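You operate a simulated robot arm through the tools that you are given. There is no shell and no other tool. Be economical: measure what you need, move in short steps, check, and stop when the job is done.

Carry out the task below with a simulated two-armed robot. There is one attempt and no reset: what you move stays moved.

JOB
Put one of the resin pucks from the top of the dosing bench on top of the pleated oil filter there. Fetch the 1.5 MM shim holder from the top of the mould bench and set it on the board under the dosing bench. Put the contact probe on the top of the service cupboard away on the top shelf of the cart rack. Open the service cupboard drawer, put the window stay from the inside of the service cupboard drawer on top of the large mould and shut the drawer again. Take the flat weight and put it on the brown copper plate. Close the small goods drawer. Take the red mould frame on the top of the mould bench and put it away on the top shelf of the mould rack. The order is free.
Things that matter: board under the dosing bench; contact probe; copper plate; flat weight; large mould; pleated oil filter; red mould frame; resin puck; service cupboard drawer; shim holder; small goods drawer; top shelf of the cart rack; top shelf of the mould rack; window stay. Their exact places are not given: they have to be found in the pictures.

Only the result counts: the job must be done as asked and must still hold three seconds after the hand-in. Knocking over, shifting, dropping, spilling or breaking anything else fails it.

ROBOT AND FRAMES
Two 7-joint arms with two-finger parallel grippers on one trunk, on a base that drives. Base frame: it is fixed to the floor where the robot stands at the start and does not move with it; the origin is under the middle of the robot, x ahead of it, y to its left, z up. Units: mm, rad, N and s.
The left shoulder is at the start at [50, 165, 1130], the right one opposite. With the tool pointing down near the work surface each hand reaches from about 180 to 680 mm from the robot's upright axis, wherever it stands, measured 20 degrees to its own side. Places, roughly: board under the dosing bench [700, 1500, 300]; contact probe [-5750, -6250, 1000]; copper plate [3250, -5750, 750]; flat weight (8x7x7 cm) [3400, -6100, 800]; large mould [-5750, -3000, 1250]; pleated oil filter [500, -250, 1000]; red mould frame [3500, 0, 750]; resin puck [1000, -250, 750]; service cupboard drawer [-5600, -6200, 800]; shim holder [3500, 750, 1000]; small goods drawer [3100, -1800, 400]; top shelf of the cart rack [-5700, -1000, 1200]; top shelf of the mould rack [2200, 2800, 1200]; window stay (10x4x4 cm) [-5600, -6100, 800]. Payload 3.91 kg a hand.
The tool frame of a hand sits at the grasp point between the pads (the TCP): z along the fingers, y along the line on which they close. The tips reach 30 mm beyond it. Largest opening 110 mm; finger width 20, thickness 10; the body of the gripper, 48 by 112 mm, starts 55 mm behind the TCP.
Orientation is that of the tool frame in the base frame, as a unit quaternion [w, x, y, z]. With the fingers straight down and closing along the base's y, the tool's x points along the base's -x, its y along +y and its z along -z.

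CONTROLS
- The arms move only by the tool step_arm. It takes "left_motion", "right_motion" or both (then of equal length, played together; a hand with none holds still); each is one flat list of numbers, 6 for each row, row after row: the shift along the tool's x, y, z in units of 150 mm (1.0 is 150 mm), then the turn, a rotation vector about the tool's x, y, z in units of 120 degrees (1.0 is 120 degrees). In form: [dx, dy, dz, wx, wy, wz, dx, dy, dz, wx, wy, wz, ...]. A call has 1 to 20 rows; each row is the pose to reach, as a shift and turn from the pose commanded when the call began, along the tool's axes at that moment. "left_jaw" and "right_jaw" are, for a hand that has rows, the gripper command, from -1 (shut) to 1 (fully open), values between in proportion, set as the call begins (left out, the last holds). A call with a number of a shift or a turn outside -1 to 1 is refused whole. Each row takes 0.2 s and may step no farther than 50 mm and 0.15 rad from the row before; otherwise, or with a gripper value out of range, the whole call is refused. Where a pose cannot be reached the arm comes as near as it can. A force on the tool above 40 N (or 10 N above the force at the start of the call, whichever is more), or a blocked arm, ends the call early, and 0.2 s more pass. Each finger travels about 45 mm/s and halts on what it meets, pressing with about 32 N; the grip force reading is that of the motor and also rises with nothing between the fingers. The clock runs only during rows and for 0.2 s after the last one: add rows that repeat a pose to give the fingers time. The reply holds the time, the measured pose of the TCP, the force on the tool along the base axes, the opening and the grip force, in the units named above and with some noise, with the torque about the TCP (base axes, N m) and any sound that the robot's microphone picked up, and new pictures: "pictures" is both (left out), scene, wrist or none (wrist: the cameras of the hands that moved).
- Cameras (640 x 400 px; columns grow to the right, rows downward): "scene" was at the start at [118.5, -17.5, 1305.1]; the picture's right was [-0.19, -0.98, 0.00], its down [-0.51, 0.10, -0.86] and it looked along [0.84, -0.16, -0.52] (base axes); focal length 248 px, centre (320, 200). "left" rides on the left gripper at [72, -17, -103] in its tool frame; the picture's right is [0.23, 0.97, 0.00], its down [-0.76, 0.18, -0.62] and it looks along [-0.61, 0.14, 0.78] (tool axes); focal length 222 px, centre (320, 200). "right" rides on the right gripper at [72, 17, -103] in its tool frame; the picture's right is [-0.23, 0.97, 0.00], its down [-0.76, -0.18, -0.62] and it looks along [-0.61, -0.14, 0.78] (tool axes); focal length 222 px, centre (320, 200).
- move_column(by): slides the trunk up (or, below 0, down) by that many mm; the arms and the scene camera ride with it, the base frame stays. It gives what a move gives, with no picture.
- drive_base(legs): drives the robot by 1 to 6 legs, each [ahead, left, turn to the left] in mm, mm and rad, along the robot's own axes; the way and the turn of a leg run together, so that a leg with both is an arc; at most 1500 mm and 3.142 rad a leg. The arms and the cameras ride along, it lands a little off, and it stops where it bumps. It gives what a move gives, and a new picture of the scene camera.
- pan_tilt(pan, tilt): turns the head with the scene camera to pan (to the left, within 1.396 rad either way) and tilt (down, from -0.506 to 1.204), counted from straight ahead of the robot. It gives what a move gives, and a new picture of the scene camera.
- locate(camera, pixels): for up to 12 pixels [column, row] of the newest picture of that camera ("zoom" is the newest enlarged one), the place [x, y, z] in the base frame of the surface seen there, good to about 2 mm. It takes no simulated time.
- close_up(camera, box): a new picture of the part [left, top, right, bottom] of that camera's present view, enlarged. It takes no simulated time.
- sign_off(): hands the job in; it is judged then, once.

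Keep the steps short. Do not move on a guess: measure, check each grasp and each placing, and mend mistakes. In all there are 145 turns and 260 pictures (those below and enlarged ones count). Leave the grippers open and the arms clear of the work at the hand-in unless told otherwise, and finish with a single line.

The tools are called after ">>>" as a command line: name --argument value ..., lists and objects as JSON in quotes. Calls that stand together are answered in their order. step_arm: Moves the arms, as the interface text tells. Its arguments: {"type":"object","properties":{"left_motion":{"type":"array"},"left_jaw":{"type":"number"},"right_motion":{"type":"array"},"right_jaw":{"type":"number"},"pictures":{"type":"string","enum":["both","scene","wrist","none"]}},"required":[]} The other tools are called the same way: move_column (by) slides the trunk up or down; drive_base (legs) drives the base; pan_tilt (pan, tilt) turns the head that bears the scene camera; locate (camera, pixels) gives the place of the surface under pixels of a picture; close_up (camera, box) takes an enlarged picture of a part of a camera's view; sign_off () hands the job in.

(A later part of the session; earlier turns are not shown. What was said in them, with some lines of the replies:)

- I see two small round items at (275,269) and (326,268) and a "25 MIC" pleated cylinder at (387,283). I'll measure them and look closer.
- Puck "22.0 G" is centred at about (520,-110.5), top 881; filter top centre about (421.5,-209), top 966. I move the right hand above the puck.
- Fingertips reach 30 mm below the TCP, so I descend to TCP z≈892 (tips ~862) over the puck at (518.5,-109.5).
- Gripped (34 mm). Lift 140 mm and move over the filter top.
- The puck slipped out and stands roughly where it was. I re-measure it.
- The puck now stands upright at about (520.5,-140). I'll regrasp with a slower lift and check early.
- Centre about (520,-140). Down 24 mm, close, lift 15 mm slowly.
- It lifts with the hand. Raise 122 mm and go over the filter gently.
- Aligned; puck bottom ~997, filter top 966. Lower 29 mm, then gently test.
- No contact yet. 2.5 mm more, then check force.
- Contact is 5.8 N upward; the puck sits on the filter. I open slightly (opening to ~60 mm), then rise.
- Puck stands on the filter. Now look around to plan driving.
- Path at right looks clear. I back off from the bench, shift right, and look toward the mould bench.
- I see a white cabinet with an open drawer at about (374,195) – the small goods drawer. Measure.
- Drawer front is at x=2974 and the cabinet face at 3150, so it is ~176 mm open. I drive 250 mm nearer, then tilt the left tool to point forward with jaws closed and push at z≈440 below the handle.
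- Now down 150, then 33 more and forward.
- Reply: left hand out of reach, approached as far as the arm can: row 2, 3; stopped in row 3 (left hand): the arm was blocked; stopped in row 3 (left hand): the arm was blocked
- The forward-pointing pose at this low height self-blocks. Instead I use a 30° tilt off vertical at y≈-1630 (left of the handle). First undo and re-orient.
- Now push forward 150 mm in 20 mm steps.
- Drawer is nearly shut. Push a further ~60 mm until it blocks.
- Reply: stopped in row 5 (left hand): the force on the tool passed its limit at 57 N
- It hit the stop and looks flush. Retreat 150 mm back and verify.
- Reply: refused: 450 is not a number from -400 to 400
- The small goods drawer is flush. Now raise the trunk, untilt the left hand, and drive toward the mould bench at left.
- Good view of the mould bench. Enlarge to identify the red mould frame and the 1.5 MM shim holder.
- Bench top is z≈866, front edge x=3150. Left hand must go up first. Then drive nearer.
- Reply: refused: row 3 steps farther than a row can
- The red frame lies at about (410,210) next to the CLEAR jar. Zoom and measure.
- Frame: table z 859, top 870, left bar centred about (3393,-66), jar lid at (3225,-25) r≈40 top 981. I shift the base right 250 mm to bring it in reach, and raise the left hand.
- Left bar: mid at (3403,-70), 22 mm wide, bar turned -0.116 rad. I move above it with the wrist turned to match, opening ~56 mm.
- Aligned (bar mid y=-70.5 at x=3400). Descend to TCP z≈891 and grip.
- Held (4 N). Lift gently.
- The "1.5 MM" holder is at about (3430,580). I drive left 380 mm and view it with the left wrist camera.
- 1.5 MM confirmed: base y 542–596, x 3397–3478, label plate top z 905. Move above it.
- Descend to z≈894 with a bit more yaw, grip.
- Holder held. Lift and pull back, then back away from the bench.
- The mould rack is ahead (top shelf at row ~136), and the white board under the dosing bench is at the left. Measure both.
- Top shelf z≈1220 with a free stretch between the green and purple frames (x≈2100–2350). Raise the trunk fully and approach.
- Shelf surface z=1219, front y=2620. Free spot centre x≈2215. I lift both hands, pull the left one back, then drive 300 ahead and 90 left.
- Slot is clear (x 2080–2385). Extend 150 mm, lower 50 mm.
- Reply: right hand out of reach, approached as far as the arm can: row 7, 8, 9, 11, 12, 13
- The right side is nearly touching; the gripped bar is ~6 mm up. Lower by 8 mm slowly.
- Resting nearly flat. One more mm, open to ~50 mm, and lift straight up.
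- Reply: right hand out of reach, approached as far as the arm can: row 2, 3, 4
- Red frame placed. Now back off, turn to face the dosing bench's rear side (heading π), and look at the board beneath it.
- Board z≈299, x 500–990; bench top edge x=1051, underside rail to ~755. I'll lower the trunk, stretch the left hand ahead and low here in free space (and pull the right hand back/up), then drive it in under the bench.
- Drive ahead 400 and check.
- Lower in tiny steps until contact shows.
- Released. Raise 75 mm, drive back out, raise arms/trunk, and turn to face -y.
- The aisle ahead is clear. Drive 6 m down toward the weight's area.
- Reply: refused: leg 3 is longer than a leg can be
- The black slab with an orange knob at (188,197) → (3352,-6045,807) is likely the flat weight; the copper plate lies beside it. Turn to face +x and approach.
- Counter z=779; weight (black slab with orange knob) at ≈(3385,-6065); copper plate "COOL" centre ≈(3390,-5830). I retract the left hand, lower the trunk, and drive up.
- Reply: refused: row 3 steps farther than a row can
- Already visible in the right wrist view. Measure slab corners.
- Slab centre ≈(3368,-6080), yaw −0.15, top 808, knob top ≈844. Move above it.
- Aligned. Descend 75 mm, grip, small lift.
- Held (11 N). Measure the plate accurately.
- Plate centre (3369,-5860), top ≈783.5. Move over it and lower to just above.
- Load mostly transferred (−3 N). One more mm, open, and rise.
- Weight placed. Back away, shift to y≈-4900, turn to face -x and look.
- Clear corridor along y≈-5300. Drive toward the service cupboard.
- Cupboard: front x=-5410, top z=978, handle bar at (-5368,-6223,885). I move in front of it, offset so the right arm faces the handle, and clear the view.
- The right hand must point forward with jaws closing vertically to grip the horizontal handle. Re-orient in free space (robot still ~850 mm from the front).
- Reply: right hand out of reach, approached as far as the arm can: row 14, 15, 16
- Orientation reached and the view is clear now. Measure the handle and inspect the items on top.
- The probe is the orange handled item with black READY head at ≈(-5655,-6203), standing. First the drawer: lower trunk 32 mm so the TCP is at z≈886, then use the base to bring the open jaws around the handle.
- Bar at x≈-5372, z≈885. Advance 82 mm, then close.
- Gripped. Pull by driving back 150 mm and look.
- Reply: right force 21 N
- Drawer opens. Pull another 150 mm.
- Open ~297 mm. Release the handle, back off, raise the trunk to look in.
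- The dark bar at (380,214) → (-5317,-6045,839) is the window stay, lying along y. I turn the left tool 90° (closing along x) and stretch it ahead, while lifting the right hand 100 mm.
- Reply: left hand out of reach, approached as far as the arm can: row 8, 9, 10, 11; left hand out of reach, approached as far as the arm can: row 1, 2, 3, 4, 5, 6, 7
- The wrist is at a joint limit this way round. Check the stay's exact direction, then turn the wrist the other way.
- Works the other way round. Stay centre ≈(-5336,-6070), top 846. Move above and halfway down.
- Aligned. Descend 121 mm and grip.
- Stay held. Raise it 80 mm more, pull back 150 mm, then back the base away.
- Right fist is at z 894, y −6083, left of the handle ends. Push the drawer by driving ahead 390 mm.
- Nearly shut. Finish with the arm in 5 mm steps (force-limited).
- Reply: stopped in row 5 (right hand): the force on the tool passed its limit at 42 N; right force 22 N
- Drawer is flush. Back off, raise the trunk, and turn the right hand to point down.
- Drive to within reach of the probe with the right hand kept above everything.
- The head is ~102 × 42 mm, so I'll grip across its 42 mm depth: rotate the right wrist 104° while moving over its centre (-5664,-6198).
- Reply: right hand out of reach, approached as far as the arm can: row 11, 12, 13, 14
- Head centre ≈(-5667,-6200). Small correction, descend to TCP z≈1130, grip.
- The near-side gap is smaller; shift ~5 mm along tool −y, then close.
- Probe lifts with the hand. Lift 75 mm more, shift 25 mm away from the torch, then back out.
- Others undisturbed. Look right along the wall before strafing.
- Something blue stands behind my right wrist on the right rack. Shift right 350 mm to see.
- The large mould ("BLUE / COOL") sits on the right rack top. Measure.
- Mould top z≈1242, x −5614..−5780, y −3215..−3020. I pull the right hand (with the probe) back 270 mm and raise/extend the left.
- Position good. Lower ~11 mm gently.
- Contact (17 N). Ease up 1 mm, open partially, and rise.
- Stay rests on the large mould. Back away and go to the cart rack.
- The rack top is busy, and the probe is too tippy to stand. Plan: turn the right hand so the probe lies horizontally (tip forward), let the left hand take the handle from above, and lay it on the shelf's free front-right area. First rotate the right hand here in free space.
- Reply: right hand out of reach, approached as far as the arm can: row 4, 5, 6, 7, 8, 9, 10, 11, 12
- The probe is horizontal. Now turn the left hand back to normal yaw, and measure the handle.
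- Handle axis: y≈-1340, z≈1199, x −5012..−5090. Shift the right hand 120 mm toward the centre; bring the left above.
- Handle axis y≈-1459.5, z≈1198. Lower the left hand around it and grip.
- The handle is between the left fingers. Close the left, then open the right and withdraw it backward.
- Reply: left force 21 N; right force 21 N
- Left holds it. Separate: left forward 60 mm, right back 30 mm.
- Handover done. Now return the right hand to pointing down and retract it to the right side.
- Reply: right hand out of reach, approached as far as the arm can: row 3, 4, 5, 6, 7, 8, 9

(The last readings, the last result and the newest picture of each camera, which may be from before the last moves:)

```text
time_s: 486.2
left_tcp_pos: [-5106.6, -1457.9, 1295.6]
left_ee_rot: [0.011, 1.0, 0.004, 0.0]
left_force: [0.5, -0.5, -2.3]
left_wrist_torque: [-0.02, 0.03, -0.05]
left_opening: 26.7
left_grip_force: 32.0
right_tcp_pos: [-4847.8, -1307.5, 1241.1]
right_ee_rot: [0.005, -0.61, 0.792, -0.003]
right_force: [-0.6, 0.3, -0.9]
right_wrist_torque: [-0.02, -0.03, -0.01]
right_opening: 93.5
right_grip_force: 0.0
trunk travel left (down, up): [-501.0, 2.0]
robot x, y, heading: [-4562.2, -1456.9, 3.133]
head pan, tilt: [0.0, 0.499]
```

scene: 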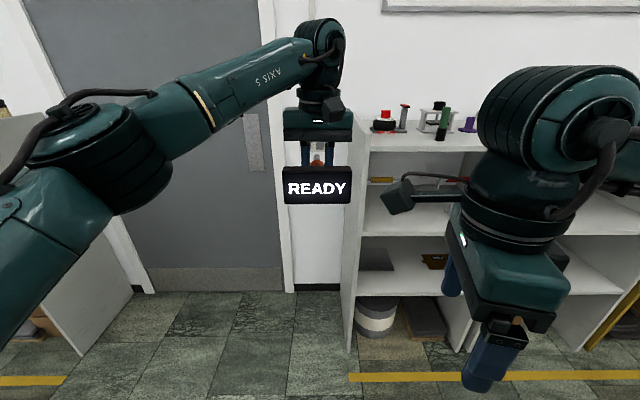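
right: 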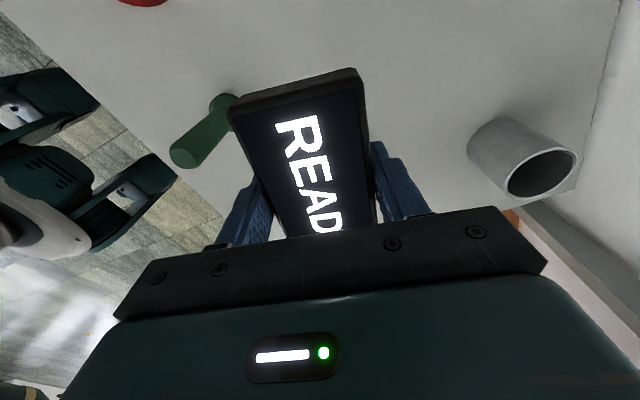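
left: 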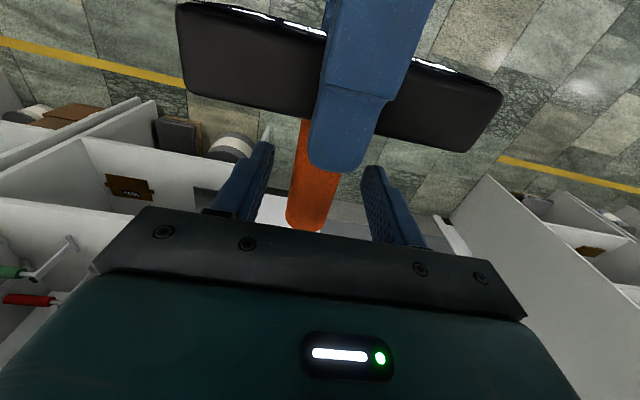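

Front strip on the right (x −5520..−5650, y −960..−660) is free; laying the probe along y fits it. Rotate the left hand 90° (tip toward −y) here.

>>> step_arm --left_motion '[0, 0.05, 0, 0, 0, -0.068, 0, 0.1, 0, 0, 0, -0.136, 0, 0.15, 0, 0, 0, -0.205, 0, 0.2, 0, 0, 0, -0.273, 0, 0.25, 0, 0, 0, -0.341, 0, 0.3, 0, 0, 0, -0.409, 0, 0.35, 0, 0, 0, -0.477, 0, 0.4, 0, 0, 0, -0.545, 0, 0.5, 0, 0, 0, -0.614, 0, 0.6, 0, 0, 0, -0.682, 0, 0.66, 0, 0, 0, -0.75, 0, 0.66, 0, 0, 0, -0.75]' --pictures "none"

>>> drive_base --legs '[[0, -740, 0], [330, 0, 0]]'

>>> pan_tilt --pan 0.1 --tilt 0.5

```text
time_s: 488.8
left_tcp_pos: [-5109.1, -1556.6, 1297.6]
left_ee_rot: [0.009, 0.705, 0.709, -0.008]
left_force: [-0.1, -0.1, -1.5]
left_wrist_torque: [-0.07, 0.02, 0.0]
left_opening: 26.8
left_grip_force: 32.0
right_tcp_pos: [-4848.6, -1306.4, 1240.0]
right_ee_rot: [0.005, -0.61, 0.792, -0.002]
right_force: [-0.4, -0.5, -0.1]
right_wrist_torque: [0.01, 0.01, -0.01]
right_opening: 93.5
right_grip_force: 0.1
trunk travel left (down, up): [-501.0, 2.0]
robot x, y, heading: [-4564.1, -1455.2, 3.136]
head pan, tilt: [0.0, 0.499]
```

```text
time_s: 497.5
left_tcp_pos: [-5436.1, -823.7, 1297.7]
left_ee_rot: [0.01, 0.7, 0.714, -0.008]
left_force: [-0.9, 0.0, -2.1]
left_wrist_torque: [-0.11, 0.0, 0.01]
left_opening: 26.8
left_grip_force: 32.3
right_tcp_pos: [-5178.0, -569.8, 1239.3]
right_ee_rot: [0.005, -0.616, 0.787, -0.003]
right_force: [-0.6, 0.8, 0.4]
right_wrist_torque: [0.03, -0.02, 0.0]
right_opening: 93.6
right_grip_force: 0.0
trunk travel left (down, up): [-501.0, 2.0]
robot x, y, heading: [-4893.1, -721.1, -3.141]
head pan, tilt: [0.0, 0.499]
```

scene: 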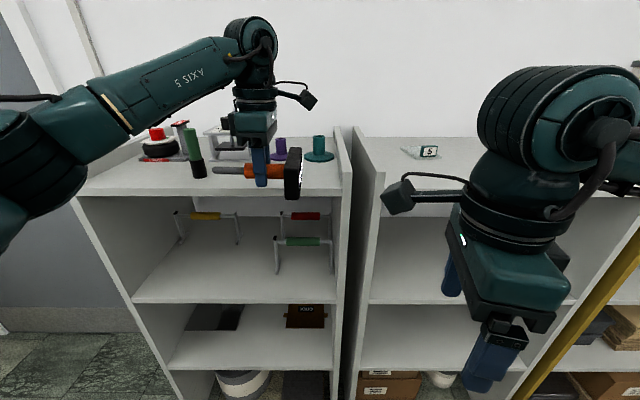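

```text
time_s: 498.2
left_tcp_pos: [-5436.8, -823.5, 1297.0]
left_ee_rot: [0.009, 0.701, 0.713, -0.009]
left_force: [-0.2, 0.1, -1.1]
left_wrist_torque: [-0.08, -0.01, 0.01]
left_opening: 27.0
left_grip_force: 31.9
right_tcp_pos: [-5179.4, -569.5, 1240.3]
right_ee_rot: [0.005, -0.615, 0.788, -0.003]
right_force: [-0.5, 0.0, 0.3]
right_wrist_torque: [0.03, 0.02, -0.01]
right_opening: 93.5
right_grip_force: 0.0
trunk travel left (down, up): [-501.0, 2.0]
robot x, y, heading: [-4893.8, -715.1, -3.138]
head pan, tilt: [0.099, 0.499]
```

scene: 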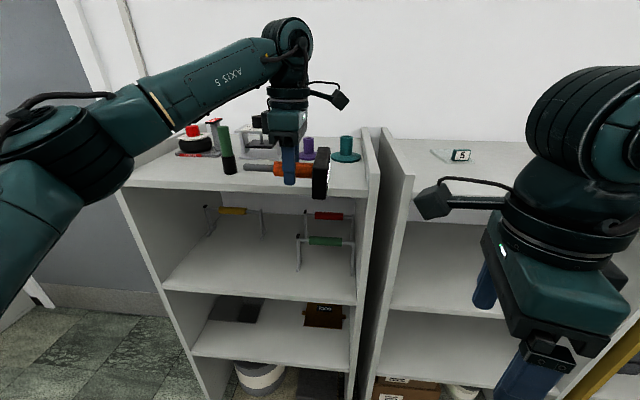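

>>> locate --camera "scene" --pixels '[[229, 168], [345, 160], [308, 158], [280, 190], [365, 180], [247, 168], [320, 196], [318, 170], [333, 158], [355, 158], [268, 168], [300, 180]]'

>>> close_up --camera "scene" --box '[170, 100, 390, 220]'

```text
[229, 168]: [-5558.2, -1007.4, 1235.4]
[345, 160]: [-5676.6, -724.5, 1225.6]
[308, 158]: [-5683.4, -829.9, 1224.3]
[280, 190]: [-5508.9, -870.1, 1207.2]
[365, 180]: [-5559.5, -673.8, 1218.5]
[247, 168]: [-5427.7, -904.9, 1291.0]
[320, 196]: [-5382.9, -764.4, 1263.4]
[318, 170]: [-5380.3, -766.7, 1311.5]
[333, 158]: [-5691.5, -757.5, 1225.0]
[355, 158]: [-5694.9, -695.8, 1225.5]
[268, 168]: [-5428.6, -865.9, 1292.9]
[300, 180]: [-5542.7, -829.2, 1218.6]
```

```text
2.91 times, centred on (280, 160) of scene
```

zoom: 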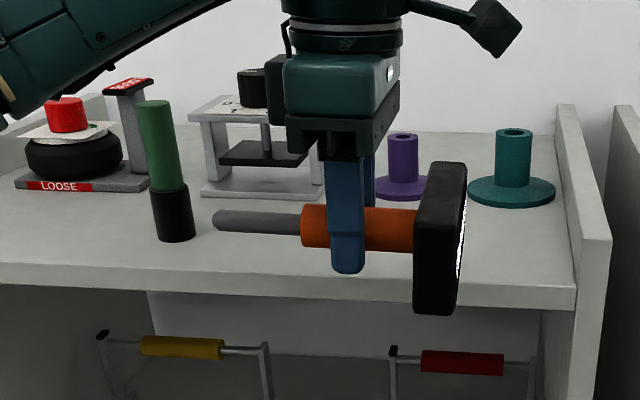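

All clear. Drive 146 mm ahead, then lower.

>>> drive_base --legs '[[146, 0, 0]]'

>>> step_arm --left_motion '[0, 0, 0.05, 0, 0, 0, 0, 0, 0.1, 0, 0, 0, 0, 0, 0.15, 0, 0, 0, 0, 0, 0.2, 0, 0, 0, 0, 0, 0.23, 0, 0, 0, 0, 0, 0.23, 0, 0, 0]' --pictures "scene"

>>> close_up --camera "scene" --box '[190, 100, 390, 230]'

```text
time_s: 499.5
left_tcp_pos: [-5583.1, -826.0, 1297.7]
left_ee_rot: [0.009, 0.699, 0.715, -0.008]
left_force: [0.1, -0.3, -1.2]
left_wrist_torque: [-0.06, -0.01, -0.02]
left_opening: 26.8
left_grip_force: 32.3
right_tcp_pos: [-5324.0, -570.4, 1240.0]
right_ee_rot: [0.006, -0.616, 0.788, -0.003]
right_force: [-0.8, 0.4, -0.3]
right_wrist_torque: [-0.02, 0.0, 0.03]
right_opening: 93.4
right_grip_force: 0.0
trunk travel left (down, up): [-501.0, 2.0]
robot x, y, heading: [-5039.3, -717.0, -3.131]
head pan, tilt: [0.099, 0.499]
```

scene: 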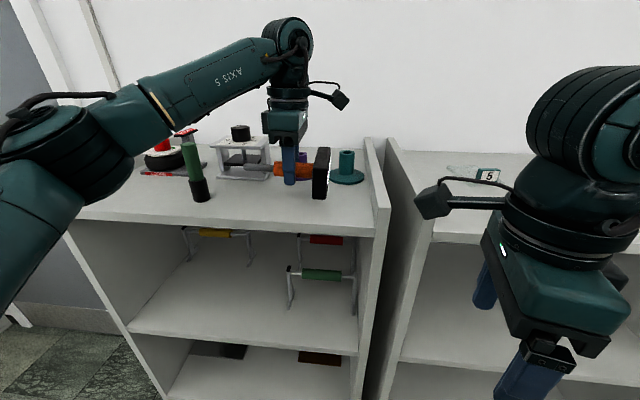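

```text
time_s: 500.9
left_tcp_pos: [-5581.1, -826.4, 1263.6]
left_ee_rot: [0.009, 0.7, 0.714, -0.009]
left_force: [0.3, -0.3, -0.9]
left_wrist_torque: [-0.08, 0.02, 0.0]
left_opening: 26.7
left_grip_force: 32.3
right_tcp_pos: [-5323.9, -571.6, 1239.6]
right_ee_rot: [0.005, -0.616, 0.788, -0.003]
right_force: [0.3, -0.1, -0.4]
right_wrist_torque: [-0.01, 0.0, -0.01]
right_opening: 93.5
right_grip_force: 0.2
trunk travel left (down, up): [-501.0, 2.0]
robot x, y, heading: [-5040.6, -716.9, -3.133]
head pan, tilt: [0.099, 0.499]
```

scene: 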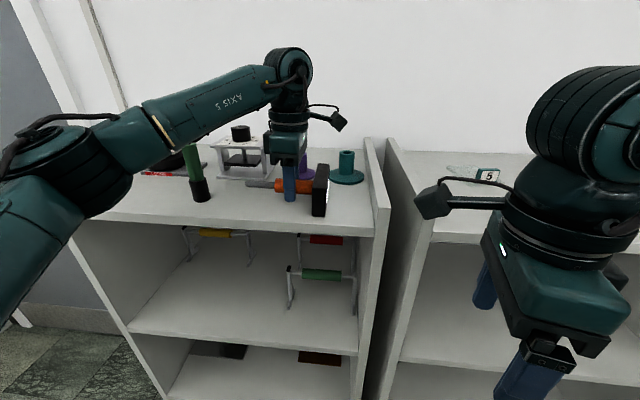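

```text
3.08 times, centred on (290, 165) of scene
```

zoom: 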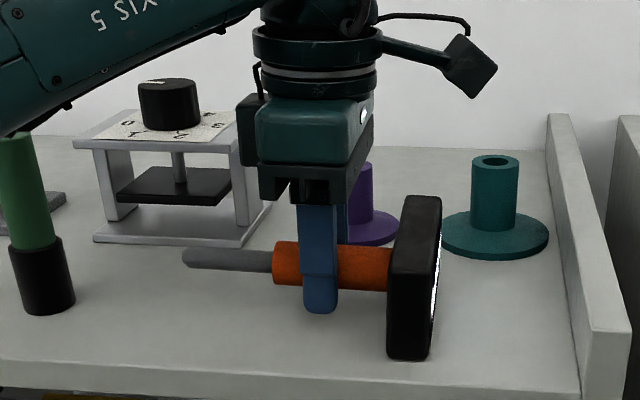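

Check forearm clearance to the green stick before the last millimetres.

>>> locate --camera "scene" --pixels '[[195, 140], [180, 150], [190, 120], [192, 155], [320, 212], [326, 212], [255, 184], [300, 200]]'

```text
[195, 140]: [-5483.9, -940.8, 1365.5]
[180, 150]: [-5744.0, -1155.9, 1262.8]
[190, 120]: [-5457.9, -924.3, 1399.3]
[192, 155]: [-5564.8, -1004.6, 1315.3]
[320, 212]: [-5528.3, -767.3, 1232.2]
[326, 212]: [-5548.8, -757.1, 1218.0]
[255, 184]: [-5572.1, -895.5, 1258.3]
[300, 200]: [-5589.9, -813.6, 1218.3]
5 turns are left
```

Forearm is clear (z≈1365). Few turns remain: lower 8 mm, release, rise and retreat in one go.

>>> step_arm --left_motion '[0, 0, 0.015, 0, 0, 0, 0, 0, 0.03, 0, 0, 0, 0, 0, 0.042, 0, 0, 0, 0, 0, 0.052, 0, 0, 0, 0, 0, 0.052, 0, 0, 0]' --pictures "none"

>>> step_arm --left_motion '[0, 0, 0, 0, 0, 0, 0, 0, 0, 0, 0, 0, 0, 0, 0, 0, 0, 0, 0, 0, 0, 0, 0, 0]' --left_jaw 0.1 --pictures "scene"

>>> close_up --camera "scene" --box '[190, 100, 390, 230]'

```text
time_s: 502.1
left_tcp_pos: [-5581.5, -826.7, 1257.4]
left_ee_rot: [0.006, 0.698, 0.716, -0.008]
left_force: [-4.7, -4.1, 17.6]
left_wrist_torque: [0.97, 0.32, 0.55]
left_opening: 26.8
left_grip_force: 32.0
right_tcp_pos: [-5322.3, -570.3, 1240.5]
right_ee_rot: [0.005, -0.617, 0.787, -0.001]
right_force: [1.1, -0.9, 0.5]
right_wrist_torque: [0.01, 0.02, -0.01]
right_opening: 93.5
right_grip_force: 0.1
trunk travel left (down, up): [-501.0, 2.0]
robot x, y, heading: [-5037.3, -716.5, -3.142]
head pan, tilt: [0.099, 0.499]
```

```text
time_s: 503.1
left_tcp_pos: [-5581.2, -827.3, 1255.4]
left_ee_rot: [0.009, 0.7, 0.714, -0.008]
left_force: [0.1, -0.4, 0.4]
left_wrist_torque: [0.01, 0.01, -0.01]
left_opening: 60.5
left_grip_force: 0.0
right_tcp_pos: [-5324.0, -570.4, 1240.8]
right_ee_rot: [0.004, -0.616, 0.787, -0.001]
right_force: [0.4, -0.1, 0.3]
right_wrist_torque: [0.0, 0.02, 0.01]
right_opening: 93.7
right_grip_force: 0.0
trunk travel left (down, up): [-501.0, 2.0]
robot x, y, heading: [-5035.6, -716.8, -3.137]
head pan, tilt: [0.099, 0.499]
```

scene: 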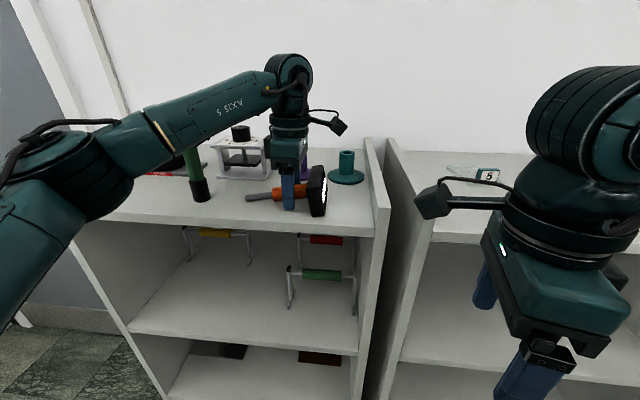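

```text
3.08 times, centred on (290, 165) of scene
4 turns are left
```

zoom: 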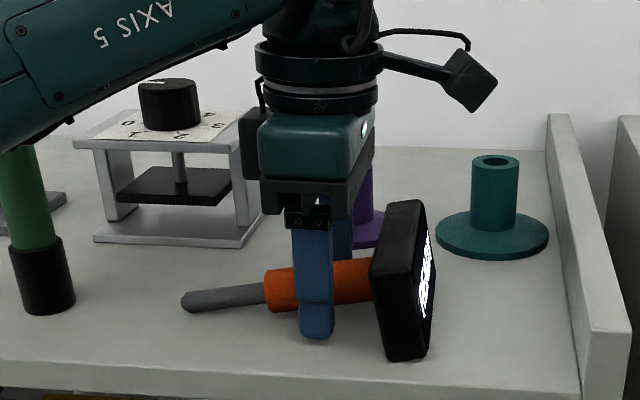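

The probe lies stably on the shelf. Raise the left hand straight up, back the robot off, and check.

>>> step_arm --left_motion '[0, 0, -0.08, 0, 0, 0, 0, 0, -0.2, 0, 0, 0, 0, 0, -0.35, 0, 0, 0, 0, 0, -0.5, 0, 0, 0, 0, 0, -0.55, 0, 0, 0]' --pictures "none"

>>> drive_base --legs '[[-450, 0, 0]]'

>>> close_up --camera "scene" --box '[190, 90, 430, 240]'

```text
time_s: 504.3
left_tcp_pos: [-5581.2, -823.8, 1337.7]
left_ee_rot: [0.008, 0.699, 0.715, -0.008]
left_force: [-0.2, -0.3, 0.7]
left_wrist_torque: [-0.02, -0.01, 0.02]
left_opening: 60.6
left_grip_force: 0.2
right_tcp_pos: [-5323.2, -570.8, 1240.5]
right_ee_rot: [0.005, -0.616, 0.788, -0.002]
right_force: [-0.3, 0.2, 0.4]
right_wrist_torque: [-0.03, -0.01, -0.03]
right_opening: 93.4
right_grip_force: 0.1
trunk travel left (down, up): [-501.0, 2.0]
robot x, y, heading: [-5035.8, -716.2, -3.134]
head pan, tilt: [0.099, 0.499]
```

```text
time_s: 507.0
left_tcp_pos: [-5137.7, -823.2, 1336.2]
left_ee_rot: [0.008, 0.698, 0.716, -0.009]
left_force: [0.0, -0.1, 0.4]
left_wrist_torque: [0.01, -0.02, 0.03]
left_opening: 60.5
left_grip_force: 0.2
right_tcp_pos: [-4880.6, -568.8, 1240.6]
right_ee_rot: [0.004, -0.618, 0.786, -0.002]
right_force: [0.4, 1.3, 0.2]
right_wrist_torque: [0.02, -0.02, -0.02]
right_opening: 93.4
right_grip_force: 0.1
trunk travel left (down, up): [-501.0, 2.0]
robot x, y, heading: [-4594.2, -715.1, -3.13]
head pan, tilt: [0.099, 0.499]
```

scene: 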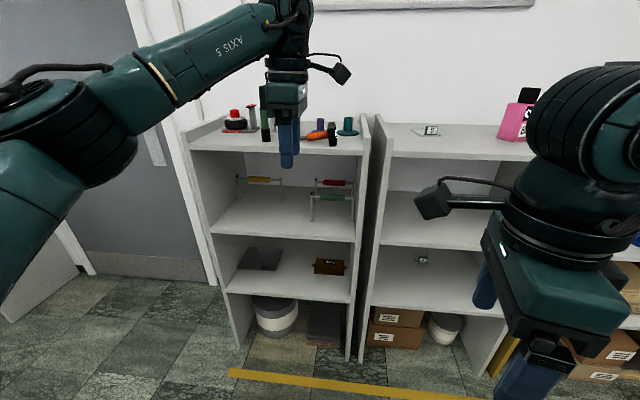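

```text
2.67 times, centred on (310, 165) of scene
3 turns are left
```

zoom: 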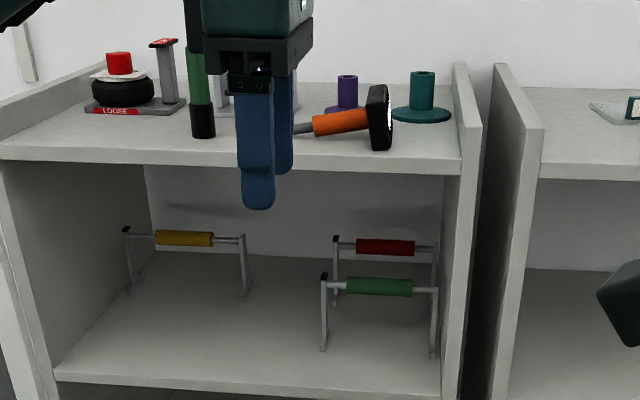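

The probe lies on the top shelf of the cart rack and nothing else there has moved. I open both grippers fully and hand in.

>>> step_arm --left_motion '[0, 0, 0, 0, 0, 0, 0, 0, 0, 0, 0, 0, 0, 0, 0, 0, 0, 0, 0, 0, 0, 0, 0, 0, 0, 0, 0, 0, 0, 0]' --right_motion '[0, 0, 0, 0, 0, 0, 0, 0, 0, 0, 0, 0, 0, 0, 0, 0, 0, 0, 0, 0, 0, 0, 0, 0, 0, 0, 0, 0, 0, 0]' --left_jaw 1 --right_jaw 1 --pictures "none"

>>> sign_off

```text
time_s: 508.2
left_tcp_pos: [-5138.0, -823.5, 1337.4]
left_ee_rot: [0.009, 0.698, 0.716, -0.009]
left_force: [0.0, 0.0, -0.3]
left_wrist_torque: [0.01, -0.01, -0.01]
left_opening: 109.8
left_grip_force: 0.0
right_tcp_pos: [-4882.3, -568.2, 1239.7]
right_ee_rot: [0.006, -0.619, 0.786, -0.002]
right_force: [1.1, 0.0, -0.3]
right_wrist_torque: [-0.02, -0.05, -0.01]
right_opening: 109.8
right_grip_force: 0.0
trunk travel left (down, up): [-501.0, 2.0]
robot x, y, heading: [-4595.6, -715.8, -3.129]
head pan, tilt: [0.099, 0.499]
```

```text
The job is handed in.
```

All seven parts of the job are done and handed in; each was checked in the pictures when it was placed, with no final look round afterwards, and the resin puck slipped from the gripper once but stayed upright and was then placed.
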